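You operate a simulated robot arm through the tools that you are given. There is no shell and no other tool. Be economical: measure what you need, move in short steps, check, and stop when the job is done.

You are at the controls of a simulated robot arm. One attempt, no reset.

JOB
Pull the white pin from the blue belt end, brush the end and fit the blue pin.
Fine: park the white pin in its holder; the red block brush goes back.

The check looks at the end state, three seconds after you hand in, the way a careful person would. Anything else that was tipped, shoved, dropped, spilled or broken makes it a failure.

ROBOT AND FRAMES
A 6-joint arm with a two-finger parallel gripper, fixed in place. Base frame: the origin is at the foot of the arm, x ahead of it, y to its left, z up; the work surface is at about z = 85. Lengths are in cm, angles in rad, forces in N, time in s.
With the tool pointing down near the work surface it reaches from about 26 to 68 cm from the base axis. Its first joint turns from -1.152 to 1.152 rad. Payload 2.9 kg.
The TCP is the grasp point between the finger pads, 3 cm short of the fingertips. In the tool frame z runs along the fingers and y along their closing line. Largest opening 11 cm; finger width 2, thickness 1; the body of the gripper, 4.8 by 11.2 cm, starts 5.5 cm behind the TCP.
Orientation is that of the tool frame in the base frame, as [roll, pitch, yaw] about the fixed x, y, z axes, in that order (R = Rz(yaw) Ry(pitch) Rx(roll)). With the fingers straight down and closing along the base's y, the tool's x points along the base's -x, its y along +y and its z along -z.

CONTROLS
- The arm moves only by the tool step_arm. Its argument "deltas" is a list of rows, each a list of 3 entries, a list of its own where there are three numbers: the shift along the tool's x, y, z in cm, then the turn, a rotation vector about the tool's x, y, z in rad, then the gripper command, from -1 (fully open) to 1 (shut), values between in proportion. In form: [[[tx, ty, tz], [rx, ry, rz], grip], ...]. A call has 1 to 10 rows; each row shifts and turns the commanded pose from where the row before left it, along the tool's axes as they then stand. Each row takes 0.2 s and may step no farther than 5 cm and 0.15 rad from the row before; otherwise, or with a gripper value out of range, the whole call is refused. Where a pose cannot be reached the arm comes as near as it can. A force on the tool above 40 N (or 10 N above the force at the start of the call, whichever is more), or a blocked arm, ends the call early, and 0.2 s more pass. The fingers move at their own pace (about 10.8 cm/s each) and stop on an object; they squeeze with about 38 N. The grip force told is the motor's: it shows also when the fingers shut on nothing. Time passes only in rows, and 0.2 s behind the last, so rows that do not move let the fingers close. The reply holds the time, the measured pose of the TCP, the force on the tool along the base axes, the opening and the grip force, in the units named above and with some noise, and new pictures: "pictures" is both (left out), scene, wrist or none.
- Cameras (640 x 400 px; columns grow to the right, rows downward): "scene" is fixed at [9.24, 44.58, 138.76]; the picture's right is [-0.60, -0.80, 0.00], its down [-0.44, 0.33, -0.84] and it looks along [0.67, -0.50, -0.55] (base axes); focal length 325 px, centre (320, 200). "wrist" rides on the gripper at [-3.6, 0, -5.7] in the tool frame; the picture's right is [0.00, -1.00, 0.00], its down [0.97, 0.00, -0.24] and it looks along [0.24, 0.00, 0.97] (tool axes); focal length 218 px, centre (320, 200).
- pixel_to_xyz(camera, pixels): there is no depth. For up to 12 entries [column, row, z] of the newest picture of that camera ("zoom" is the newest enlarged one), the place [x, y] in the base frame at which the ray of that pixel passes the height z, good to about 0.2 cm. The clock stands still meanwhile.
- inspect(camera, box): a new picture of the part [left, top, right, bottom] of that camera's present view, enlarged. The clock stands still meanwhile.
- finish_job(): hands the job in; it is judged then, once.

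Keep the steps short. Do not move on a guess: measure, check each grasp and each placing, and mend mistakes. In all there are 80 turns and 170 pictures (those below and enlarged ones count). Leave the gripper open and the arm clear of the work at the hand-in unless told otherwise, and finish with a single line.

The tools are called after "Call:" as a command line: name --argument value ..., lists and objects as JSON in quotes. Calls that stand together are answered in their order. step_arm: Moves the arm, as the interface text tells. Its arguments: {"type":"object","properties":{"deltas":{"type":"array"},"pictures":{"type":"string","enum":["both","scene","wrist","none"]}},"required":["deltas"]} The other tools are called the same way: pixel_to_xyz (camera, pixels) gives the place at which the rays of pixels pass given heights; inspect (camera, box) takes an enlarged picture of a part of a camera's view; finish_job () hands the job in.

At the start:

```text
clock: 0.0
position: [42.54, -1.08, 112.94]
tool_rot: [3.141, 0.0, -3.141]
wrist_force: [1.1, 0.7, 0.3]
opening: 11.0
finger_force: 0.1
```

scene: 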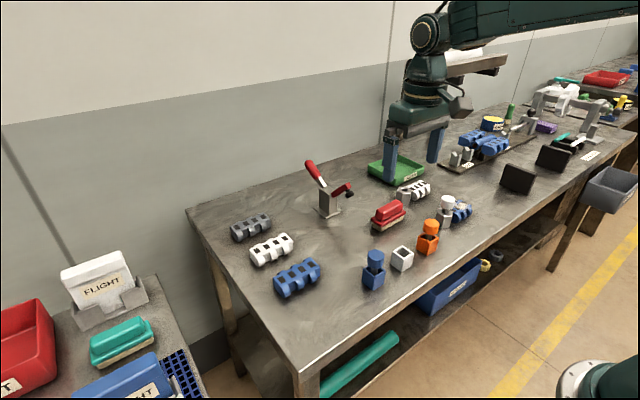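
wrist: 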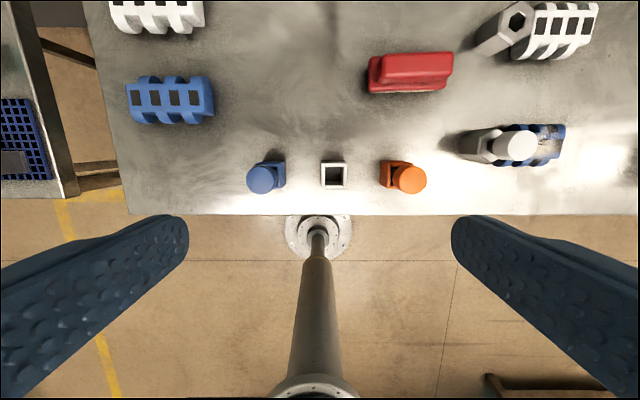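

I see the white pin near scene (447,203) in the blue belt end, the red brush at (388,213), and the holders for blue, white and orange at (373,270), (402,258) and (428,237). I'll enlarge these to look closer.

Call:
inspect --camera "scene" --box '[340, 160, 500, 300]'

Call:
inspect --camera "wrist" --box '[340, 0, 640, 220]'

Call:
inspect --camera "scene" --box '[420, 90, 640, 220]'

```text
2.86 times, centred on (420, 230) of scene
```

zoom: 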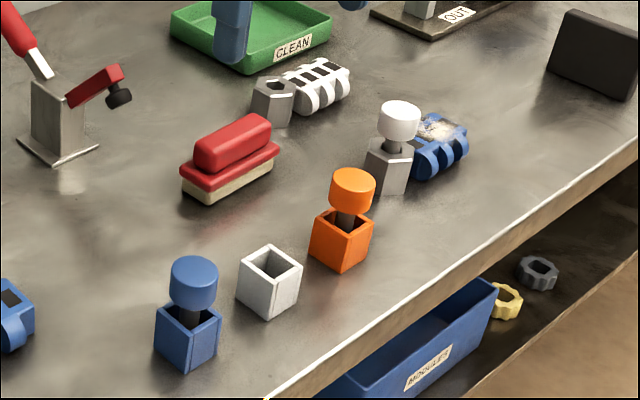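

```text
1.82 times, centred on (490, 110) of wrist
```

zoom: 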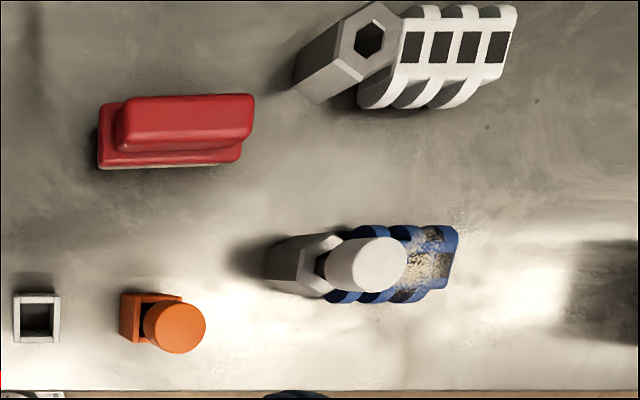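

```text
2.91 times, centred on (530, 155) of scene
```

zoom: 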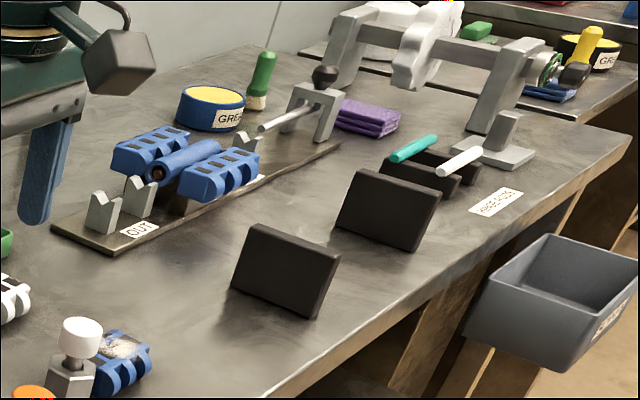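

Next I'll measure the pin tops, holders, brush and belt end by comparing both cameras' rays at several heights.

Call:
pixel_to_xyz --camera "scene" --pixels '[[448, 198, 92], [448, 198, 95], [448, 198, 98], [376, 255, 92], [376, 255, 95], [431, 223, 92], [431, 223, 95], [404, 247, 88], [404, 247, 90], [390, 204, 88], [390, 204, 91], [390, 204, 94]]'

Call:
pixel_to_xyz --camera "wrist" --pixels '[[517, 145, 92], [517, 145, 95], [517, 145, 98], [262, 179, 92], [262, 179, 95], [411, 180, 92], [411, 180, 95], [334, 174, 88], [334, 174, 90], [414, 66, 88], [414, 66, 91], [414, 66, 94]]'

```text
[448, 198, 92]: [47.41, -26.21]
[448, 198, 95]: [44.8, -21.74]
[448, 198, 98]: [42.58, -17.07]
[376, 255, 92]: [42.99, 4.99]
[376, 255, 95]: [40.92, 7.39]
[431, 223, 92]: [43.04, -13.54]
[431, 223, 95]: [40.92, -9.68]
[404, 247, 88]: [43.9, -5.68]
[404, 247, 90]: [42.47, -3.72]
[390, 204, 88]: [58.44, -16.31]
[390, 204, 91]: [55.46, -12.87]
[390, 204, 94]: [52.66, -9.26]
```

```text
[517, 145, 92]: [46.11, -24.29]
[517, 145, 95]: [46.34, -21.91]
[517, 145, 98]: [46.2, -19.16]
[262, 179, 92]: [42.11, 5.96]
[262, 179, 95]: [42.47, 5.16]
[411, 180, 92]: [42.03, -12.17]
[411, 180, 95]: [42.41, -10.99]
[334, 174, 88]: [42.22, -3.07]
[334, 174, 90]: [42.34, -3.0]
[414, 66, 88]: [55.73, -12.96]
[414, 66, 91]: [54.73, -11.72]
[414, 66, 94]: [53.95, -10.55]
```

Rays meet at these points: white pin top ≈ (46.1,-22.9,94), blue pin top ≈ (42.2,5.7,93), white holder ≈ (42.4,-3.2,90), brush top ≈ (54.6,-12,91.5). I'll move above the white pin, staying high, to look closer.

Call:
step_arm --deltas '[[[-0.7, -4.4, 1], [0, 0, 0], -1], [[-0.7, -4.4, 1], [0, 0, 0], -1], [[-0.7, -4.4, 1], [0, 0, 0], -1], [[-0.7, -4.4, 1], [0, 0, 0], -1], [[-0.7, -4.2, 1], [0, 0, 0], -1], [[0, 0, 0], [0, 0, 0], -1]]'

```text
clock: 1.4
position: [46.01, -23.04, 107.94]
tool_rot: [3.141, -0.001, -3.141]
wrist_force: [0.1, 0.1, 0.6]
opening: 10.99
finger_force: 0.0
```

scene: 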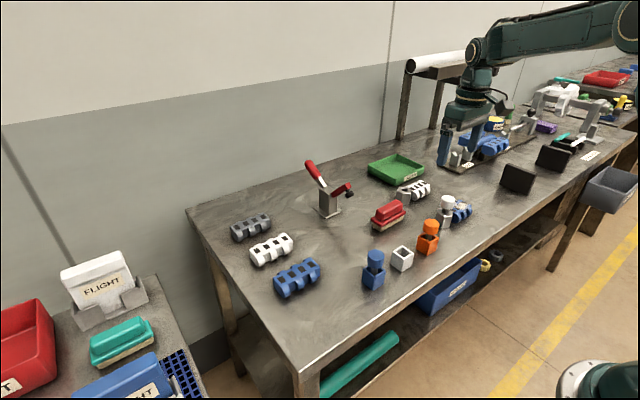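
wrist: 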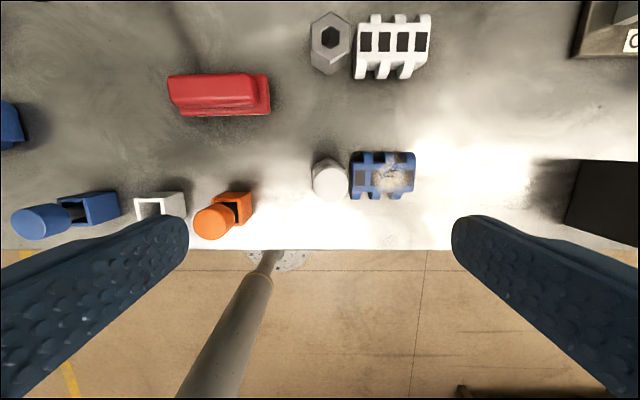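

Call:
inspect --camera "wrist" --box '[270, 130, 440, 236]'

Call:
inspect --camera "scene" --box '[420, 185, 484, 235]'

Call:
pixel_to_xyz --camera "wrist" --pixels '[[330, 180, 93], [330, 180, 94], [313, 180, 94], [348, 180, 94], [352, 152, 88], [352, 199, 88], [414, 152, 88], [414, 195, 88], [391, 178, 88]]'

```text
3.76 times, centred on (355, 183) of wrist
```

zoom: 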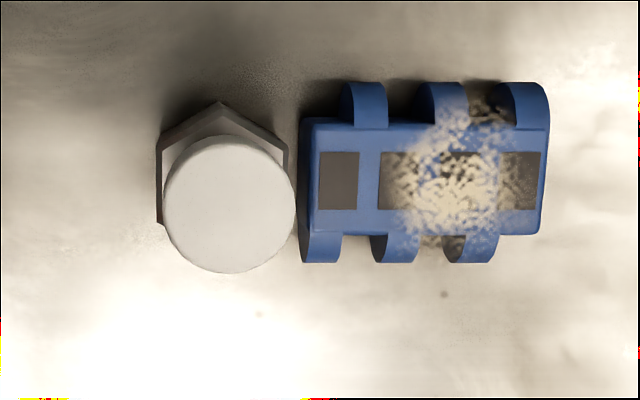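

```text
8.00 times, centred on (452, 210) of scene
```

zoom: 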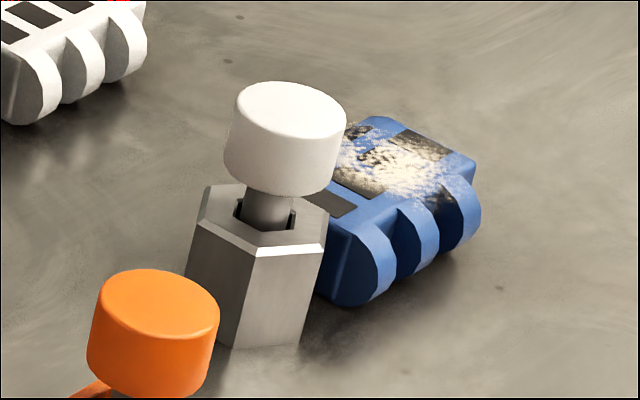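

```text
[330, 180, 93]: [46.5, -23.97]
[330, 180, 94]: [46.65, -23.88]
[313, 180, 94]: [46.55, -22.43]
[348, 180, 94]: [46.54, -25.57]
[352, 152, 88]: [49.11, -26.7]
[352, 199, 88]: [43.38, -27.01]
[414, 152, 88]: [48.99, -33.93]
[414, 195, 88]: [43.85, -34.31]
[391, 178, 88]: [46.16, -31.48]
```

The head is about 3.1 cm wide, centred near (46.5,-23.8), with its top at about 93.5. The post top is about 90. I'll centre over it and go down to z≈98 first.

Call:
step_arm --deltas '[[[-0.4, -0.8, 2.5], [0, 0, 0], -1], [[0, 0, 2.5], [0, 0, 0], -1], [[0, 0, 2.5], [0, 0, 0], -1], [[0, 0, 2.5], [0, 0, 0], -0.3], [[0, 0, 0], [0, 0, 0], -0.3]]'

Call:
inspect --camera "scene" --box '[420, 160, 500, 220]'

```text
clock: 2.6
position: [46.2, -23.64, 97.85]
tool_rot: [3.141, 0.0, 3.141]
wrist_force: [-0.4, -0.8, -0.6]
opening: 7.13
finger_force: 0.0
```

scene: 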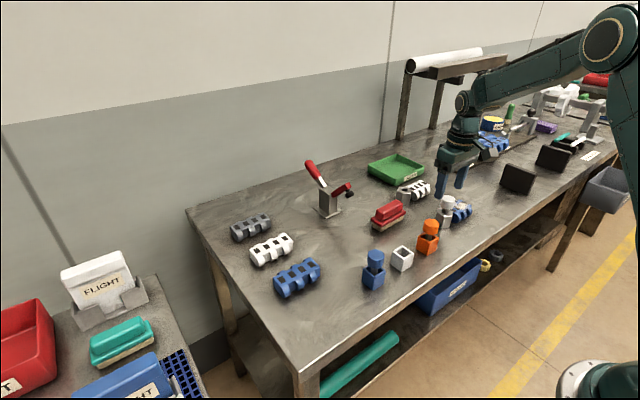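
wrist: 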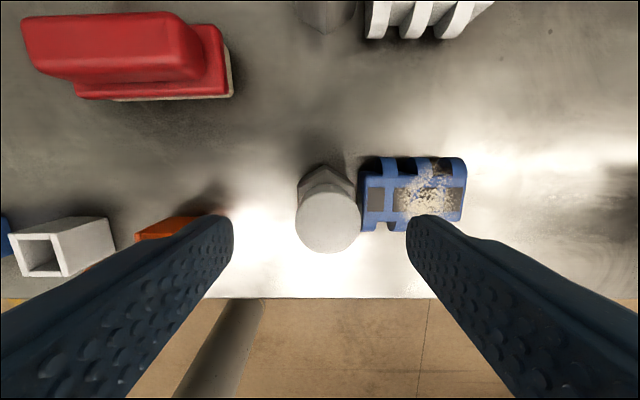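

```text
6.67 times, centred on (460, 190) of scene
```

zoom: 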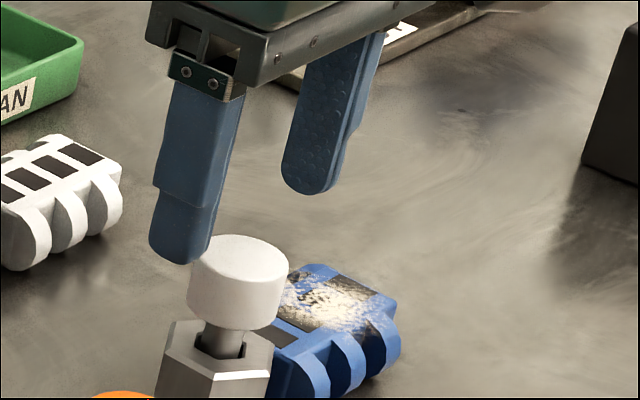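

The head's top centre is at wrist (328,221). I'll check its place and width again from here.

Call:
pixel_to_xyz --camera "wrist" --pixels '[[328, 223, 93.5], [296, 220, 93.5], [361, 220, 93.5], [328, 192, 93.5], [328, 254, 93.5], [325, 165, 90], [36, 255, 90]]'

Call:
pixel_to_xyz --camera "scene" --pixels '[[448, 198, 93], [448, 198, 93.5], [448, 198, 94]]'

```text
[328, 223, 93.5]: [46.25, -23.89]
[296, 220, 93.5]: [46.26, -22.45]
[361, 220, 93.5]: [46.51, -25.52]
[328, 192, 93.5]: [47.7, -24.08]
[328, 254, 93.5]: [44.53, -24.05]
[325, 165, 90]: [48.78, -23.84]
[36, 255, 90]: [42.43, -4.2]
```

```text
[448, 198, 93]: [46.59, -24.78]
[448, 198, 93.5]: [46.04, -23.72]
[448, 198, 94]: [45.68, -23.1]
```

The head centre is (46.2,-24.0). I'll go down to TCP z≈94, which puts the tips at 91, just above the post. Then I'll close.

Call:
step_arm --deltas '[[[0.2, -0.15, 2], [0, 0, 0], -0.3], [[0, 0, 1.9], [0, 0, 0], -0.3], [[0, 0, 0], [0, 0, 0], 1], [[0, 0, 0], [0, 0, 0], 1], [[0, 0, 0], [0, 0, 0], 1]]'

Call:
inspect --camera "scene" --box '[420, 170, 484, 230]'

```text
clock: 3.8
position: [46.02, -23.88, 93.95]
tool_rot: [-3.141, -0.001, 3.142]
wrist_force: [0.4, -3.4, -0.3]
opening: 3.26
finger_force: 37.6
```

scene: 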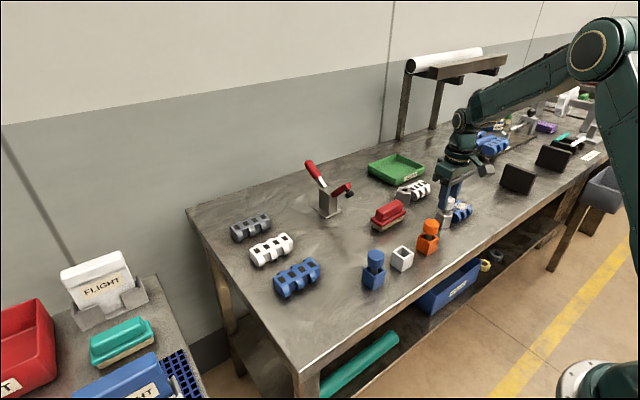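
wrist: 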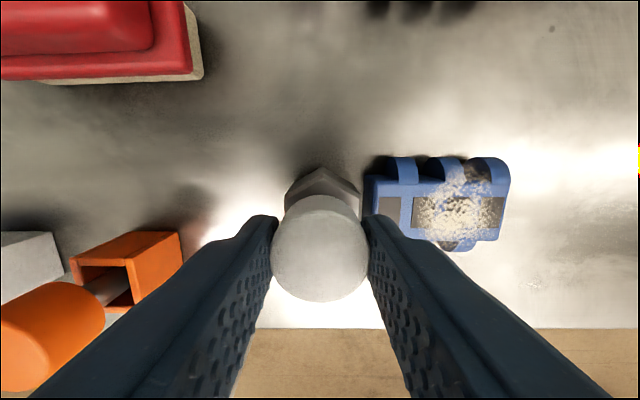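

```text
6.67 times, centred on (452, 200) of scene
```

zoom: 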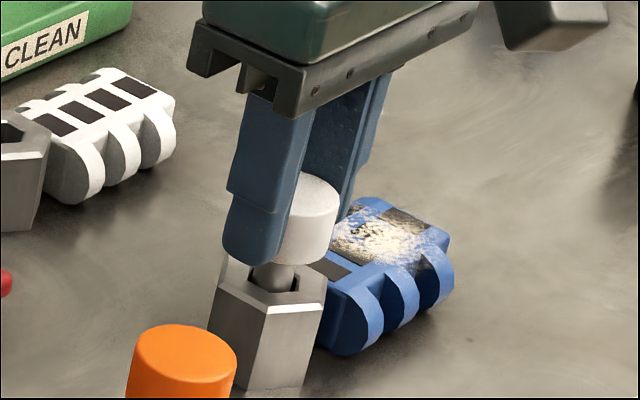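

I've gripped the head at 3.26 cm opening. Now I'll lift the pin straight up in short steps.

Call:
step_arm --deltas '[[[0, -0.1, 0], [0, 0, 0], 1], [[0, 0, -0.7], [0, 0, 0], 1], [[0, 0, -1], [0, 0, 0], 1], [[0, 0, -1], [0, 0, 0], 1], [[0, 0, -1.5], [0, 0, 0], 1], [[0, 0, -2], [0, 0, 0], 1], [[0, 0, -3], [0, 0, 0], 1]]'

Call:
inspect --camera "scene" --box '[420, 140, 500, 230]'

```text
clock: 5.4
position: [46.03, -23.89, 103.21]
tool_rot: [3.139, -0.001, -3.141]
wrist_force: [0.4, 0.1, -0.5]
opening: 3.22
finger_force: 38.1
```

scene: 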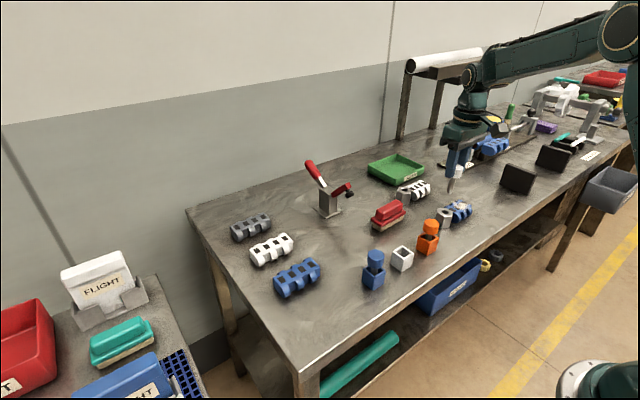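
wrist: 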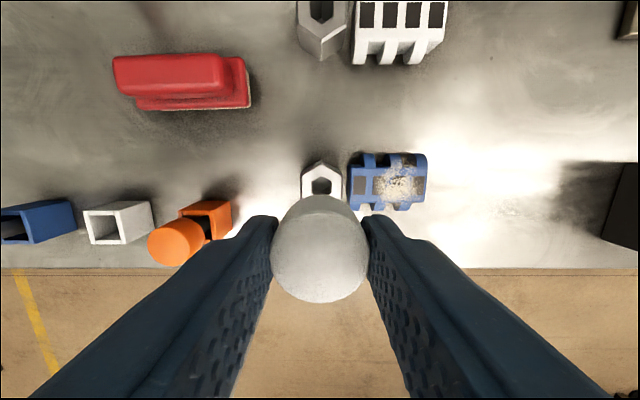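

```text
4.44 times, centred on (460, 185) of scene
```

zoom: 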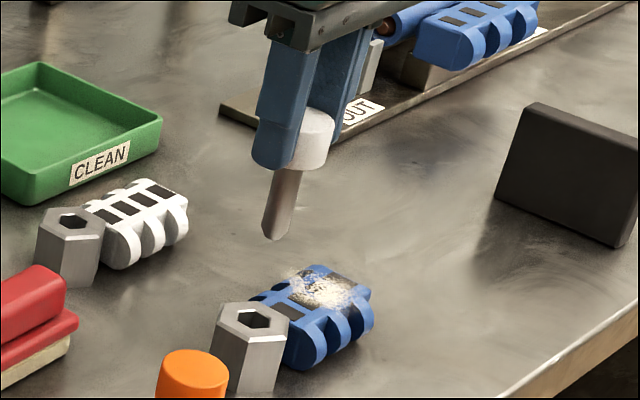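

The pin is out and hangs straight, with about 4.2 cm of shaft. I'll carry it at z≈105 to above the white holder, clear of the orange pin.

Call:
step_arm --deltas '[[[0, 0, -2], [0, 0, 0], 1], [[0.75, 4.1, 0], [0, 0, 0], 1], [[0.75, 4.1, 0], [0, 0, 0], 1], [[0.75, 4.1, 0], [0, 0, 0], 1], [[0.75, 4.1, 0], [0, 0, 0], 1], [[0.7, 4.2, 0], [0, 0, 0], 1], [[0, 0, 0], [0, 0, 0], 1]]'

Call:
inspect --camera "scene" --box '[355, 180, 451, 290]'

Call:
inspect --camera "wrist" --box '[160, 100, 480, 300]'

```text
clock: 7.0
position: [42.53, -3.29, 105.16]
tool_rot: [3.141, 0.0, -3.141]
wrist_force: [1.2, 0.6, 0.2]
opening: 3.24
finger_force: 38.1
```

scene: 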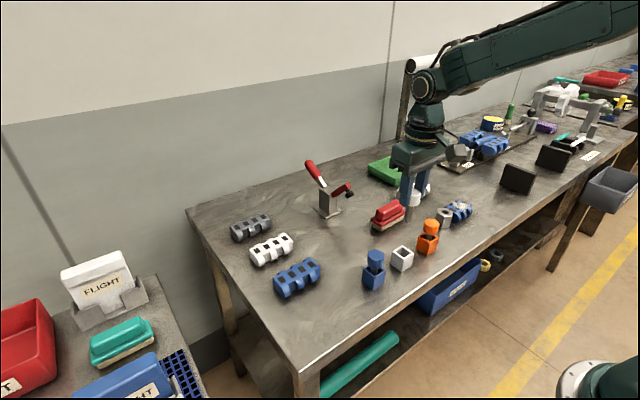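
wrist: 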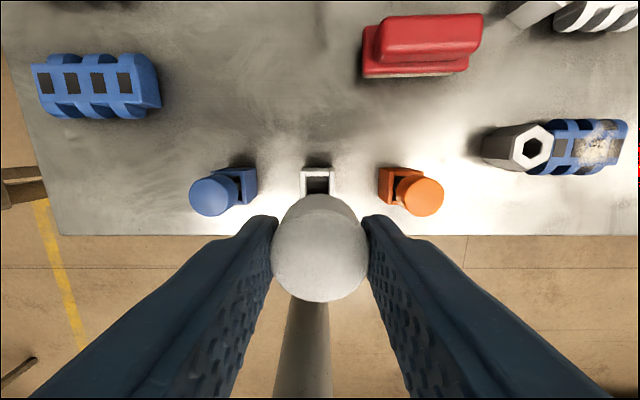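

```text
3.64 times, centred on (403, 235) of scene
```

zoom: 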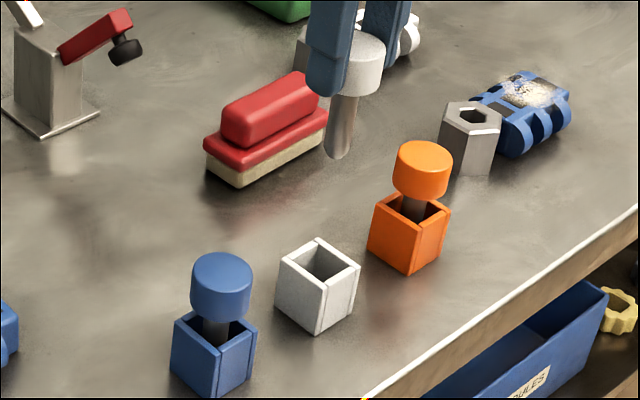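

```text
2.00 times, centred on (320, 200) of wrist
```

zoom: 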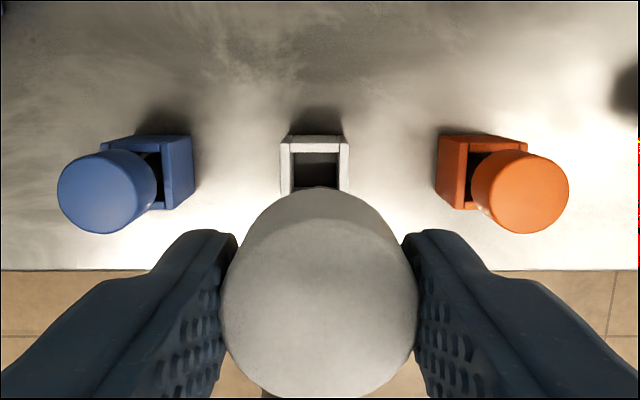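

Now I'll measure the white holder's opening: back rim at wrist row ≈169, columns 300–335, and scene corners of the top.

Call:
pixel_to_xyz --camera "scene" --pixels '[[402.7, 253.2, 88], [402.7, 253.2, 89], [402.7, 253.2, 90], [402, 272, 85], [391.5, 253.8, 88.5], [414, 254.3, 88.5], [402.5, 245.5, 88.5], [403, 261.5, 88.5]]'

Call:
pixel_to_xyz --camera "wrist" --pixels '[[300, 172, 88.5], [335, 172, 88.5], [317.5, 168, 88.5]]'

```text
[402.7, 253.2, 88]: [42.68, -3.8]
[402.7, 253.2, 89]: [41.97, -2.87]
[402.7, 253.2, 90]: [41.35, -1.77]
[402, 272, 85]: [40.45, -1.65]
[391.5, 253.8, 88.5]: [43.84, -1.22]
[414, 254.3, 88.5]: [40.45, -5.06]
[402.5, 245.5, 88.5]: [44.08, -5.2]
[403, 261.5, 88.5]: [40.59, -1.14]
```

```text
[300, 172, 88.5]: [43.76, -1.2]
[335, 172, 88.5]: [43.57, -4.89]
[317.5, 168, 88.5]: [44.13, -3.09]
```

The holder spans x 40.5–44 and y -5 to -1.2, so its centre is (42.25,-3.1), with the top at about 88.5. I'll centre over it and lower until the tip is just above the rim.

Call:
step_arm --deltas '[[[0.35, 0.2, 2], [0, 0, 0], 1], [[0, 0, 2], [0, 0, 0], 1], [[0, 0, 2], [0, 0, 0], 1], [[0, 0, 2], [0, 0, 0], 1], [[0, 0, 0], [0, 0, 0], 1]]'

Call:
inspect --camera "scene" --box '[355, 200, 451, 290]'

```text
clock: 8.2
position: [42.01, -3.17, 97.04]
tool_rot: [-3.142, 0.0, -3.141]
wrist_force: [0.4, -0.1, -1.0]
opening: 3.24
finger_force: 37.9
```

scene: 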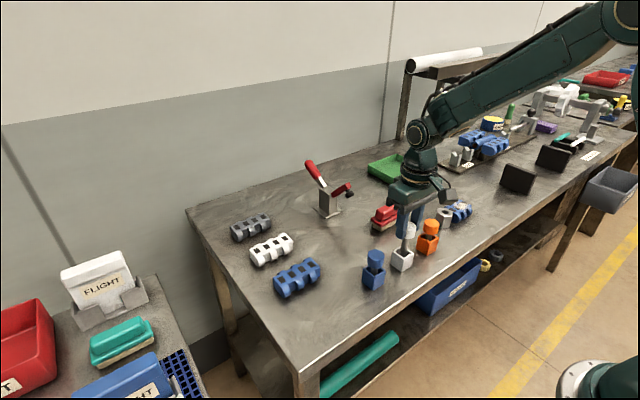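
wrist: 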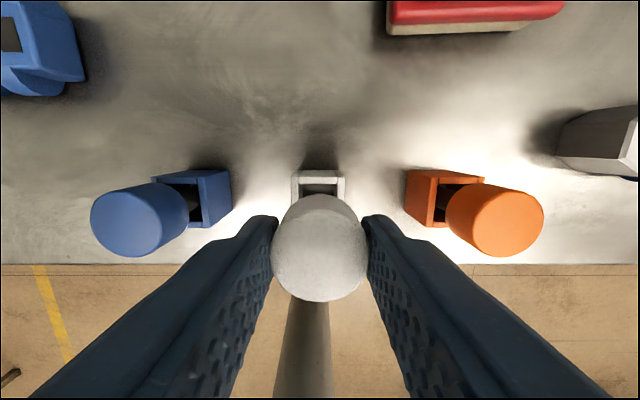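

```text
4.44 times, centred on (403, 245) of scene
```

zoom: 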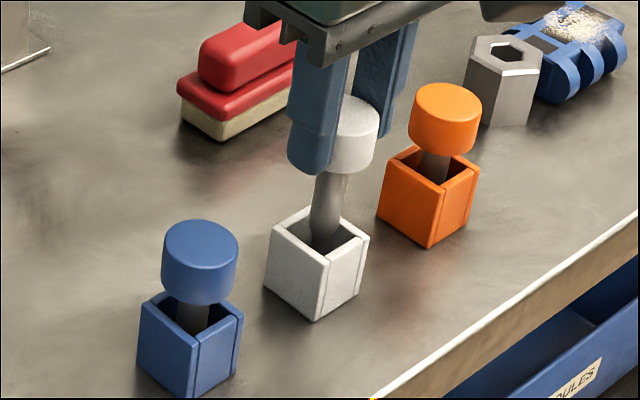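

The shaft enters the opening near its centre. I'll lower in small steps and watch the force.

Call:
step_arm --deltas '[[[0, 0, 1], [0, 0, 0], 1], [[0, 0, 1], [0, 0, 0], 1], [[0, 0, 0.5], [0, 0, 0], 1], [[0, 0, 0.5], [0, 0, 0], 1], [[0, 0, 0], [0, 0, 0], 1]]'

Call:
inspect --camera "scene" --box '[355, 200, 451, 290]'

```text
clock: 9.4
position: [42.07, -3.2, 94.33]
tool_rot: [-3.141, 0.0, 3.141]
wrist_force: [0.3, -0.1, -0.5]
opening: 3.25
finger_force: 38.3
```

scene: 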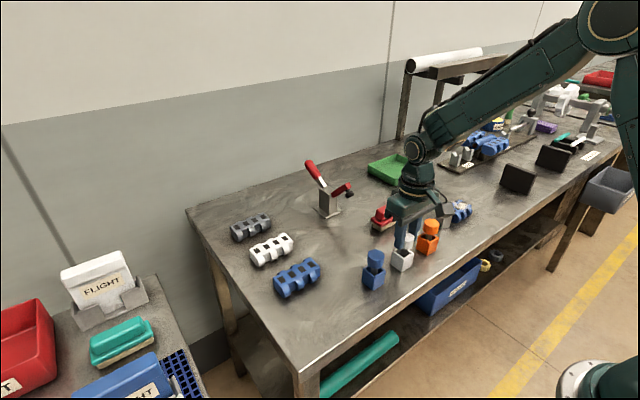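
wrist: 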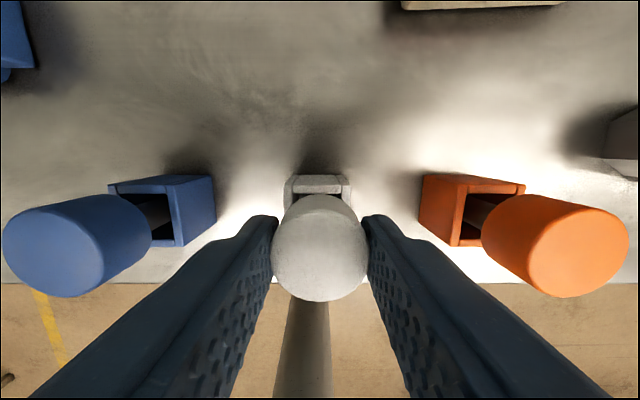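

```text
4.44 times, centred on (403, 245) of scene
```

zoom: 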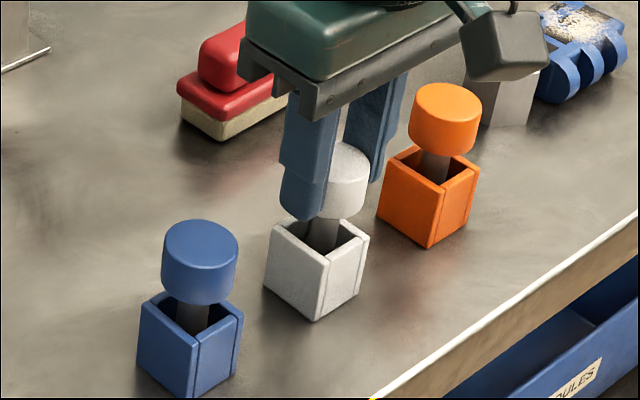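

It's still a bit higher than its neighbours, so I'll continue in 0.25 cm steps until contact.

Call:
step_arm --deltas '[[[0, 0, 0.25], [0, 0, 0], 1], [[0, 0, 0.25], [0, 0, 0], 1], [[0, 0, 0.25], [0, 0, 0], 1], [[0, 0, 0], [0, 0, 0], 1]]'

Call:
inspect --camera "scene" --box '[355, 200, 451, 290]'

```text
clock: 10.4
position: [42.14, -3.12, 93.66]
tool_rot: [-3.141, 0.007, 3.14]
wrist_force: [-2.2, -0.6, 38.8]
opening: 3.26
finger_force: 37.8
```

scene: 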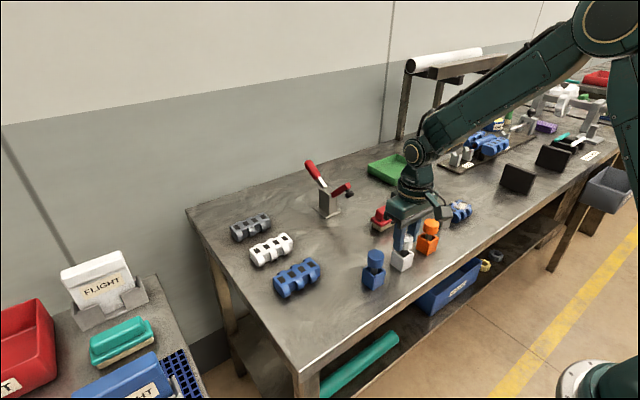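
wrist: 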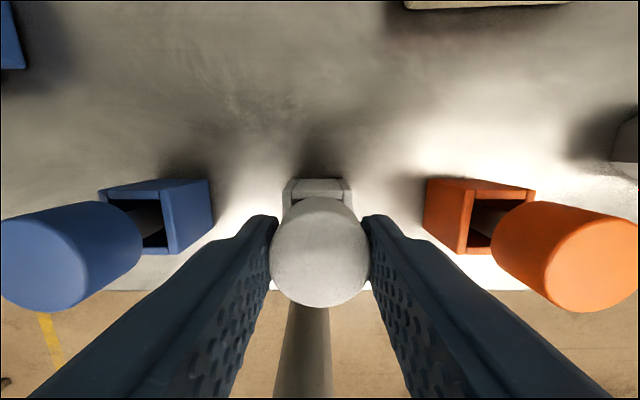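

```text
4.44 times, centred on (403, 245) of scene
```

zoom: 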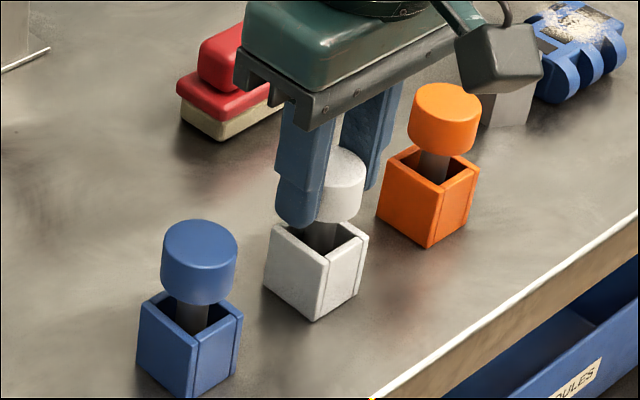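

The force is 38.8 N at z=93.66, so the tip is on the holder floor. I'll relieve the pressure, open partly to 6 cm, and look.

Call:
step_arm --deltas '[[[0, 0, -0.3], [0, 0, 0], 1], [[0, 0, 0], [0, 0, 0], 0.3], [[0, 0, 0], [0, 0, 0], -0.1], [[0, 0, 0], [0, 0, 0], -0.1]]'

Call:
inspect --camera "scene" --box '[355, 200, 451, 290]'

```text
clock: 11.4
position: [42.04, -3.16, 93.68]
tool_rot: [3.14, -0.002, 3.14]
wrist_force: [-0.3, 0.0, 0.1]
opening: 6.07
finger_force: 0.1
```

scene: 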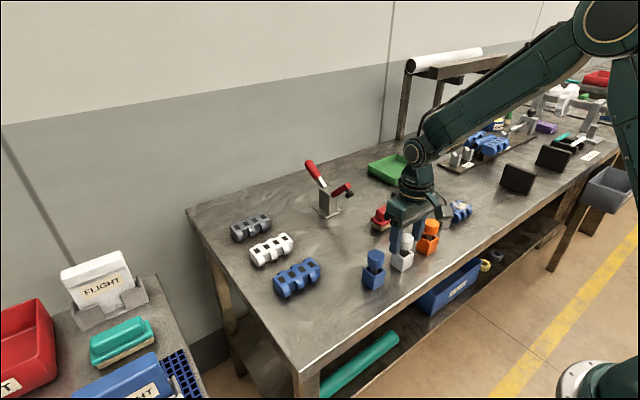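
wrist: 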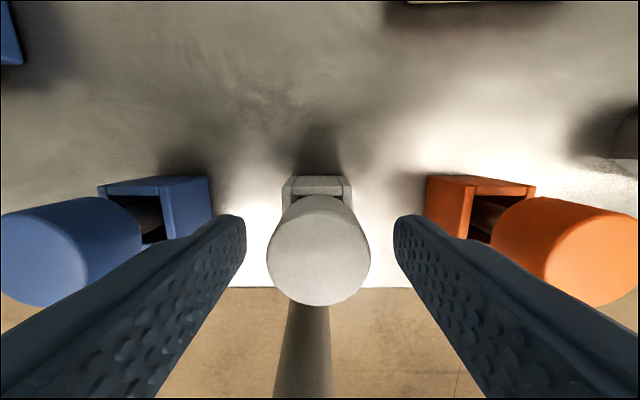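

```text
4.44 times, centred on (403, 245) of scene
```

zoom: 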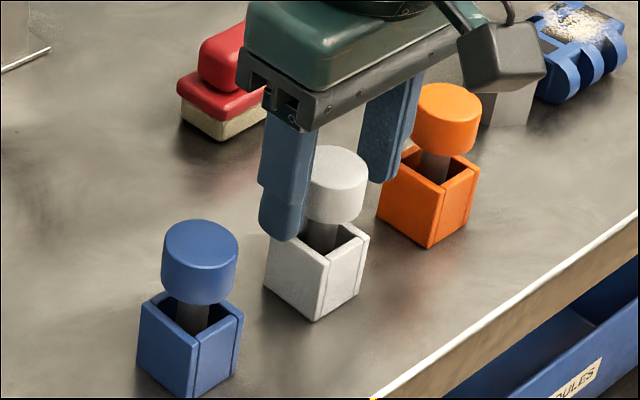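

The white pin stands parked. I'll rise straight up, then go over the brush.

Call:
step_arm --deltas '[[[0, 0, -3], [0, 0, 0], -0.1], [[0, 0, -4], [0, 0, 0], -0.1], [[0, 0, -5], [0, 0, 0], -0.1], [[-4, -3, -1], [0, 0, 0], -1], [[-4, -3, 0], [0, 0, 0], -1], [[-3.6, -2.8, 0], [0, 0, 0], -1], [[0, 0, 0], [0, 0, 0], -1]]'

Call:
inspect --camera "wrist" --box '[220, 90, 460, 240]'

Call:
inspect --camera "scene" --box '[360, 190, 480, 270]'

```text
refused: row 4 steps farther than a row can; nothing moved
```

```text
2.67 times, centred on (340, 165) of wrist
```

zoom: 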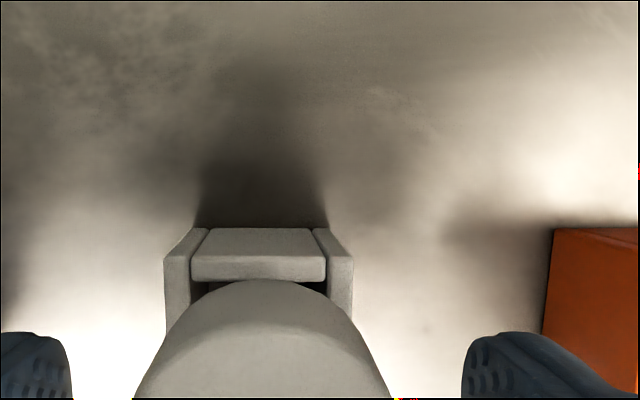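

```text
5.00 times, centred on (420, 230) of scene
```

zoom: 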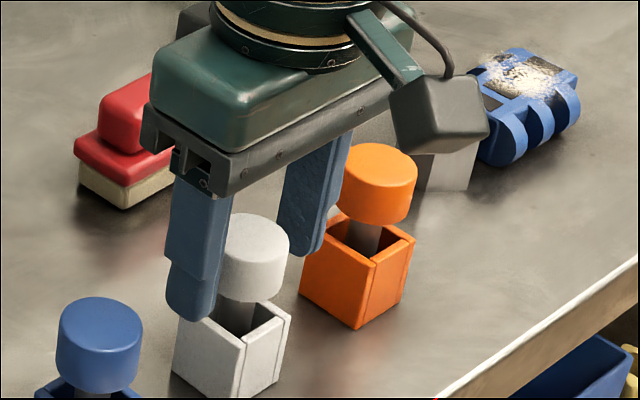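

One row was 5.1 cm, over the limit, and the whole call was refused. I'll send it again with shorter rows.

Call:
step_arm --deltas '[[[0, 0, -3], [0, 0, 0], -0.1], [[0, 0, -4], [0, 0, 0], -0.1], [[0, 0, -4.9], [0, 0, 0], -0.1], [[-3.9, -2.9, -0.5], [0, 0, 0], -1], [[-3.9, -2.9, 0], [0, 0, 0], -1], [[-3.8, -2.9, 0], [0, 0, 0], -1], [[0, 0, 0], [0, 0, 0], -1]]'

Call:
inspect --camera "wrist" --box '[220, 90, 460, 240]'

Call:
inspect --camera "scene" --box '[350, 180, 470, 260]'

```text
clock: 13.0
position: [53.69, -11.71, 105.98]
tool_rot: [-3.14, 0.0, 3.141]
wrist_force: [-0.2, 0.6, 0.2]
opening: 10.98
finger_force: 0.0
```

scene: 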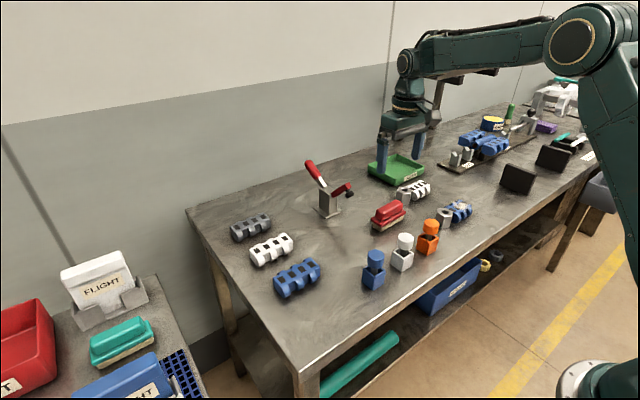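
wrist: 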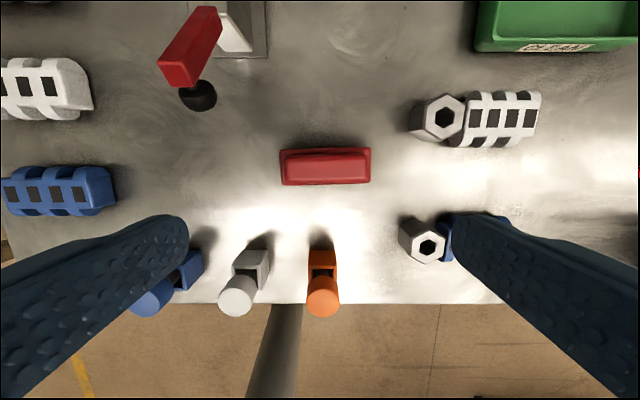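

```text
2.67 times, centred on (340, 165) of wrist
```

zoom: 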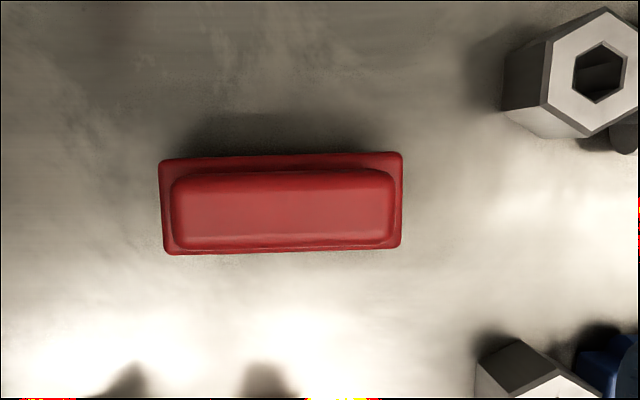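

```text
5.00 times, centred on (410, 220) of scene
```

zoom: 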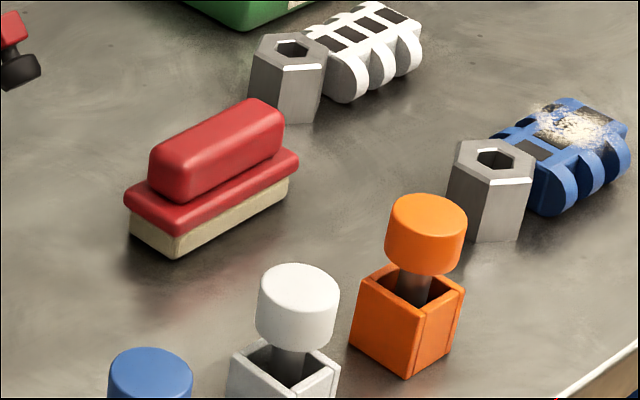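

I'll measure the brush: handle outline in the wrist view (cols 284–368, rows 154–184) and its top centre in the scene (389.4,208).

Call:
pixel_to_xyz --camera "wrist" --pixels '[[326, 168.5, 89], [326, 168.5, 90], [284.4, 169, 89.5], [368, 168, 89.5], [326, 154, 89.5], [326, 183.6, 89.5], [280, 168, 87], [371, 167, 87], [325, 149.5, 87], [325, 185, 87]]'

Call:
pixel_to_xyz --camera "scene" --pixels '[[389.4, 206.5, 89], [389.4, 206.5, 90], [389.4, 206.5, 91], [381, 231.4, 85], [371.7, 223.8, 85]]'

```text
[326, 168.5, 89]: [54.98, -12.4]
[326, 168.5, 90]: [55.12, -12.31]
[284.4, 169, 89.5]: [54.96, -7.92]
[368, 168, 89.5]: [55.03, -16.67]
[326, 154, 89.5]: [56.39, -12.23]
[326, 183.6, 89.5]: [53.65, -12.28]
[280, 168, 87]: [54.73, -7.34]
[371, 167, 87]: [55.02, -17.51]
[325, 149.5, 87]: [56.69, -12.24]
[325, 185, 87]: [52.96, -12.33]
```

```text
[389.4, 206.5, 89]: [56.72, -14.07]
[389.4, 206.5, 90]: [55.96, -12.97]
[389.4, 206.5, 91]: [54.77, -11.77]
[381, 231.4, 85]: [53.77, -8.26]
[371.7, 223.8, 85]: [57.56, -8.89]
```

The handle is centred at (55.0,-12.3), 8.7 × 2.7 cm, long along y with a slight slant (~0.03 rad). Its top is at about 90.6. I'll centre on it and turn the tool about 1.545 rad so the fingers close along x.

Call:
step_arm --deltas '[[[-1.2, -0.5, 0], [0, 0, 0.15], -1], [[0, 0, 0], [0, 0, 0.15], -1], [[0, 0, 0], [0, 0, 0.15], -1], [[0, 0, 0], [0, 0, 0.15], -1], [[0, 0, 0], [0, 0, 0.15], -1], [[0, 0, 0], [0, 0, 0.15], -1], [[0, 0, 0], [0, 0, 0.15], -1], [[0, 0, 0], [0, 0, 0.15], -1], [[0, 0, 0], [0, 0, 0.15], -1], [[0, 0, 0], [0, 0, 0.15], -1]]' --pictures "none"

Call:
step_arm --deltas '[[[0, 0, 2], [0, 0, 0.045], -0.3], [[0, 0, 3], [0, 0, 0], -0.3], [[0, 0, 2], [0, 0, 0], -0.3], [[0, 0, 0], [0, 0, 0], -0.3]]'

Call:
inspect --camera "scene" --box '[350, 150, 470, 240]'

```text
clock: 15.2
position: [54.82, -12.31, 106.16]
tool_rot: [3.141, 0.0, 1.641]
wrist_force: [-0.5, 1.1, 0.8]
opening: 11.0
finger_force: 0.0
```

```text
clock: 16.2
position: [54.82, -12.48, 99.19]
tool_rot: [3.141, 0.0, 1.598]
wrist_force: [0.2, -0.9, 0.7]
opening: 7.14
finger_force: 0.1
```

scene: 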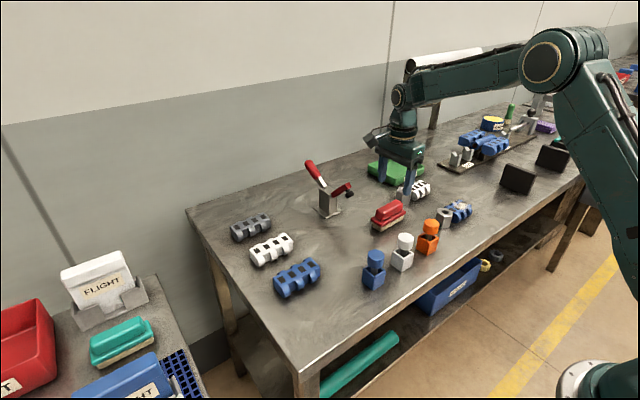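
wrist: 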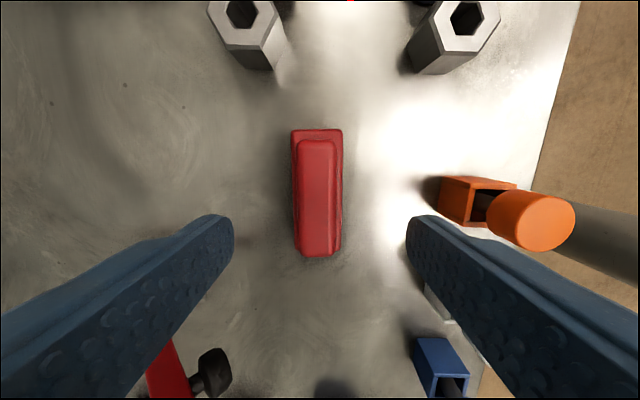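

```text
4.44 times, centred on (410, 195) of scene
```

zoom: 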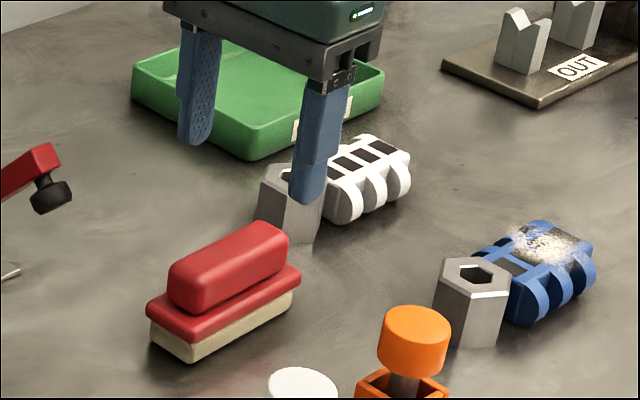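

The brush is straight between the fingers at col ≈317. I'll verify the centre and the orange pin clearance before lowering.

Call:
pixel_to_xyz --camera "wrist" --pixels '[[318, 195, 90], [298, 195, 90], [336, 195, 90], [318, 140, 90], [318, 255, 90], [304, 130, 88], [531, 222, 93]]'

```text
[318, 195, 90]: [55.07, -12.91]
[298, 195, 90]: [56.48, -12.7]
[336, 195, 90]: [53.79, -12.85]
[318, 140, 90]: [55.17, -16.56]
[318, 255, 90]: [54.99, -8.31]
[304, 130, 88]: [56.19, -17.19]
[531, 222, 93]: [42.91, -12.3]
```

It's centred within 0.1 cm. I'll lower to TCP z≈91.7, just above the base plate, and close.

Call:
step_arm --deltas '[[[0, 0, 3], [0, 0, 0], -0.3], [[0, 0, 3], [0, 0, 0], -0.3], [[0, 0, 1.4], [0, 0, 0], -0.3], [[0, 0, 0], [0, 0, 0], 0.3], [[0, 0, 0], [0, 0, 0], 1], [[0, 0, 0], [0, 0, 0], 1]]'

Call:
inspect --camera "scene" --box '[350, 170, 446, 240]'

```text
clock: 17.6
position: [54.73, -12.32, 91.66]
tool_rot: [3.142, -0.001, 1.598]
wrist_force: [0.0, 0.5, -0.3]
opening: 2.69
finger_force: 38.0
```

scene: 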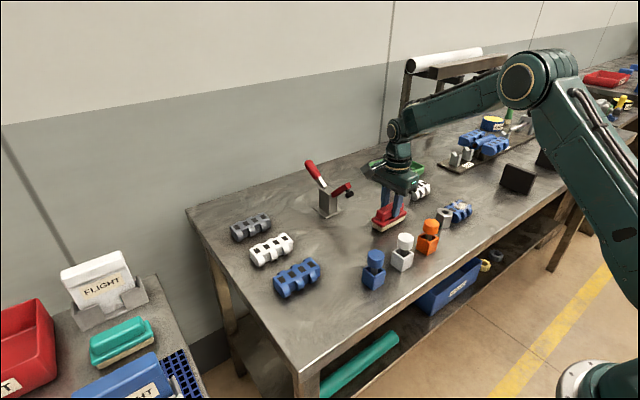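
wrist: 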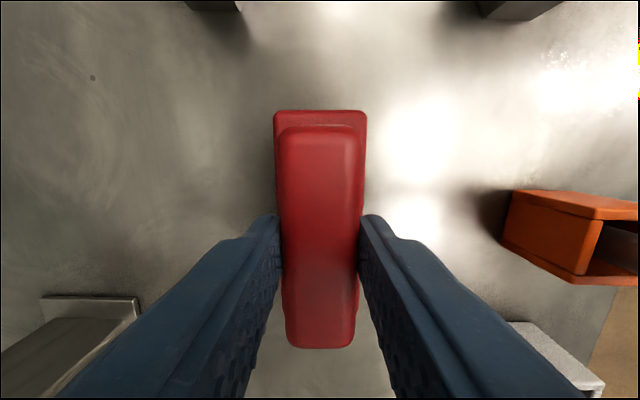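

```text
5.71 times, centred on (398, 205) of scene
```

zoom: 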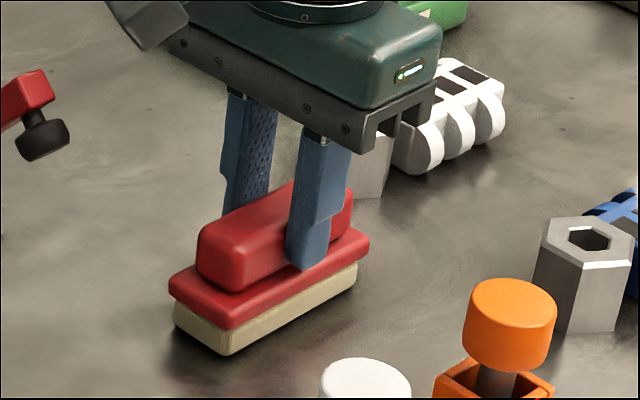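

The brush is held at 2.69 cm opening, with its sole 6.66 cm below the TCP. Its home pose is (54.9,-12.33), yaw 1.598. I'll lift it and carry it to above the dirty link near (46.2,-32.3).

Call:
step_arm --deltas '[[[0, 0, -2], [0, 0, 0], 1], [[0, 0, -4], [0, 0, 0], 1], [[0, 0, -4], [0, 0, 0], 1], [[-3.95, -1.86, 0], [0, 0, 0], 1], [[-3.95, -1.86, 0], [0, 0, 0], 1], [[-3.95, -1.86, 0], [0, 0, 0], 1], [[-3.95, -1.86, 0], [0, 0, 0], 1], [[-3.95, -1.86, 0], [0, 0, 0], 1], [[0, 0, 0], [0, 0, 0], 1]]'

Call:
inspect --camera "scene" --box '[420, 150, 516, 230]'

```text
clock: 19.6
position: [45.96, -32.3, 101.66]
tool_rot: [3.141, -0.002, 1.598]
wrist_force: [0.2, 0.4, -0.1]
opening: 2.71
finger_force: 38.0
```

scene: 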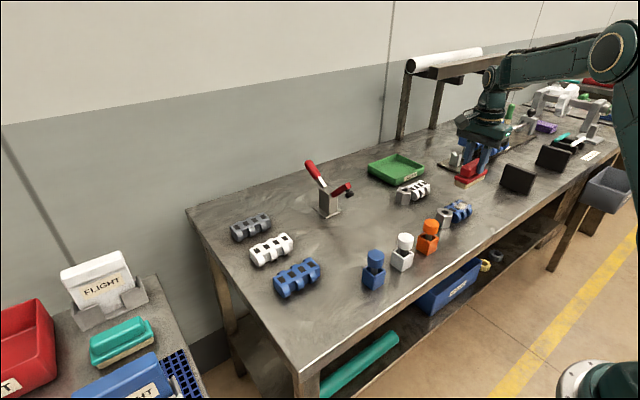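
wrist: 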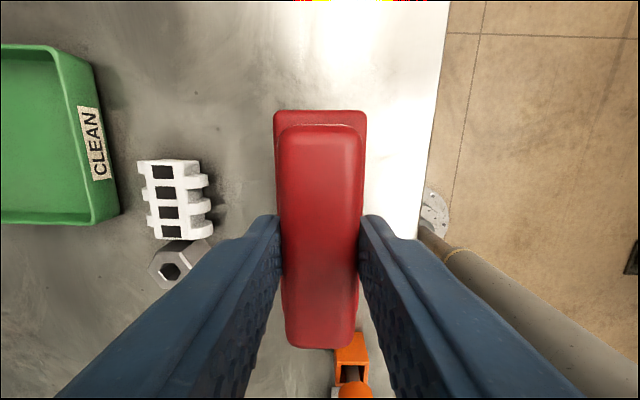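

```text
5.00 times, centred on (468, 190) of scene
```

zoom: 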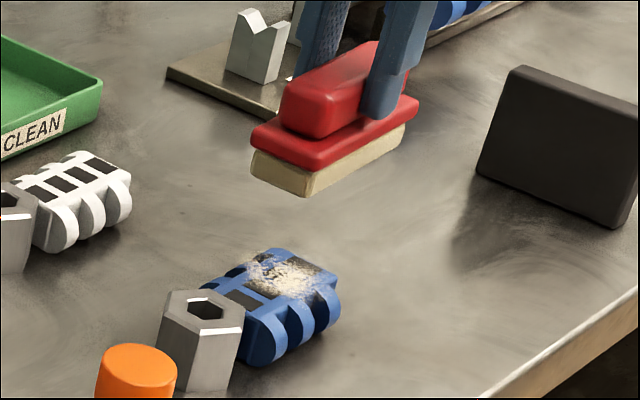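

Now I'll measure the link top height, using the dirt patch centre at scene ≈(461,205.5).

Call:
pixel_to_xyz --camera "zoom" --pixels '[[290, 275, 87], [290, 275, 88], [290, 275, 89], [275, 250, 88], [338, 280, 88], [240, 305, 88], [340, 310, 85], [270, 365, 85], [207, 305, 90], [207, 305, 89]]'

```text
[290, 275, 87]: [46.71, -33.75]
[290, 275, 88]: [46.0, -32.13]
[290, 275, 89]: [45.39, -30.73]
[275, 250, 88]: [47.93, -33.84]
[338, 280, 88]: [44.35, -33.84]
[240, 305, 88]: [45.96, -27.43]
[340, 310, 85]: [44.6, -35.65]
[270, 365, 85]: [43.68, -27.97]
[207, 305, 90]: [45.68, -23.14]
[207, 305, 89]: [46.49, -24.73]
```

The link top is about 88.4, so the sole should touch at TCP ≈95.1. The brush will span y -27.2 to -37.4, clear of the post edge at -25.7. I'll lower to 96 and then ease down.

Call:
step_arm --deltas '[[[0, 0, 3], [0, 0, 0], 1], [[0, 0, 2.5], [0, 0, 0], 1], [[0, 0, 0.4], [0, 0, 0], 1], [[0, 0, 0.2], [0, 0, 0], 1], [[0, 0, 0], [0, 0, 0], 1]]'

Call:
inspect --camera "scene" --box '[420, 170, 500, 230]'

```text
clock: 20.8
position: [45.98, -32.34, 95.62]
tool_rot: [3.141, -0.001, 1.597]
wrist_force: [0.5, 0.3, -1.7]
opening: 2.69
finger_force: 38.2
```

scene: 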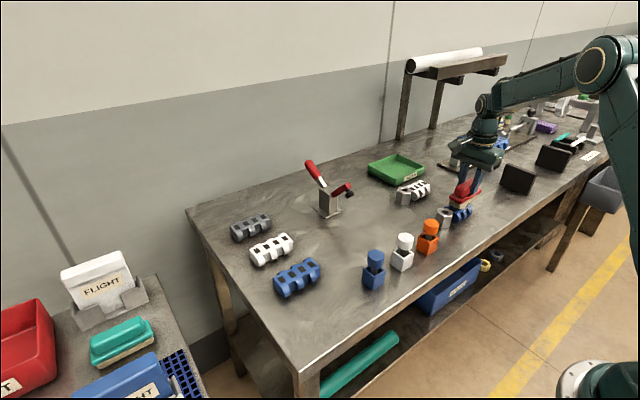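
wrist: 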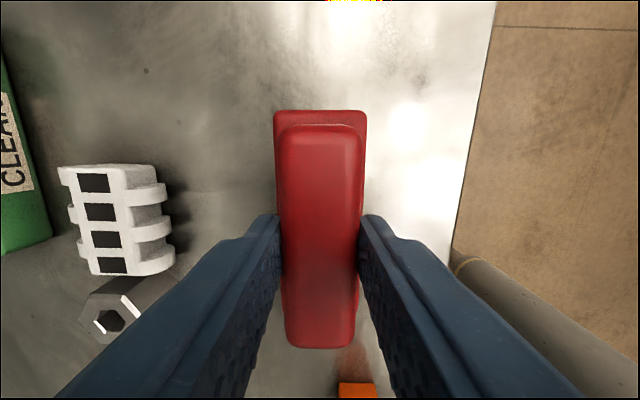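

```text
6.67 times, centred on (460, 200) of scene
```

zoom: 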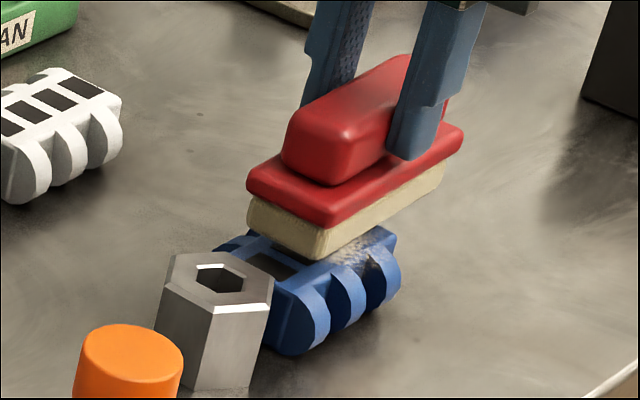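

The brush is just over the link, with the post clear. I'll ease down in 0.1 cm steps, reading the force without pictures.

Call:
step_arm --deltas '[[[0, 0, 0.1], [0, 0, 0], 1], [[0, 0, 0.1], [0, 0, 0], 1], [[0, 0, 0.1], [0, 0, 0], 1], [[0, 0, 0.1], [0, 0, 0], 1], [[0, 0, 0], [0, 0, 0], 1]]' --pictures "none"

```text
clock: 22.0
position: [46.08, -32.29, 95.06]
tool_rot: [3.14, 0.0, 1.599]
wrist_force: [0.1, -0.6, -0.5]
opening: 2.7
finger_force: 37.8
```

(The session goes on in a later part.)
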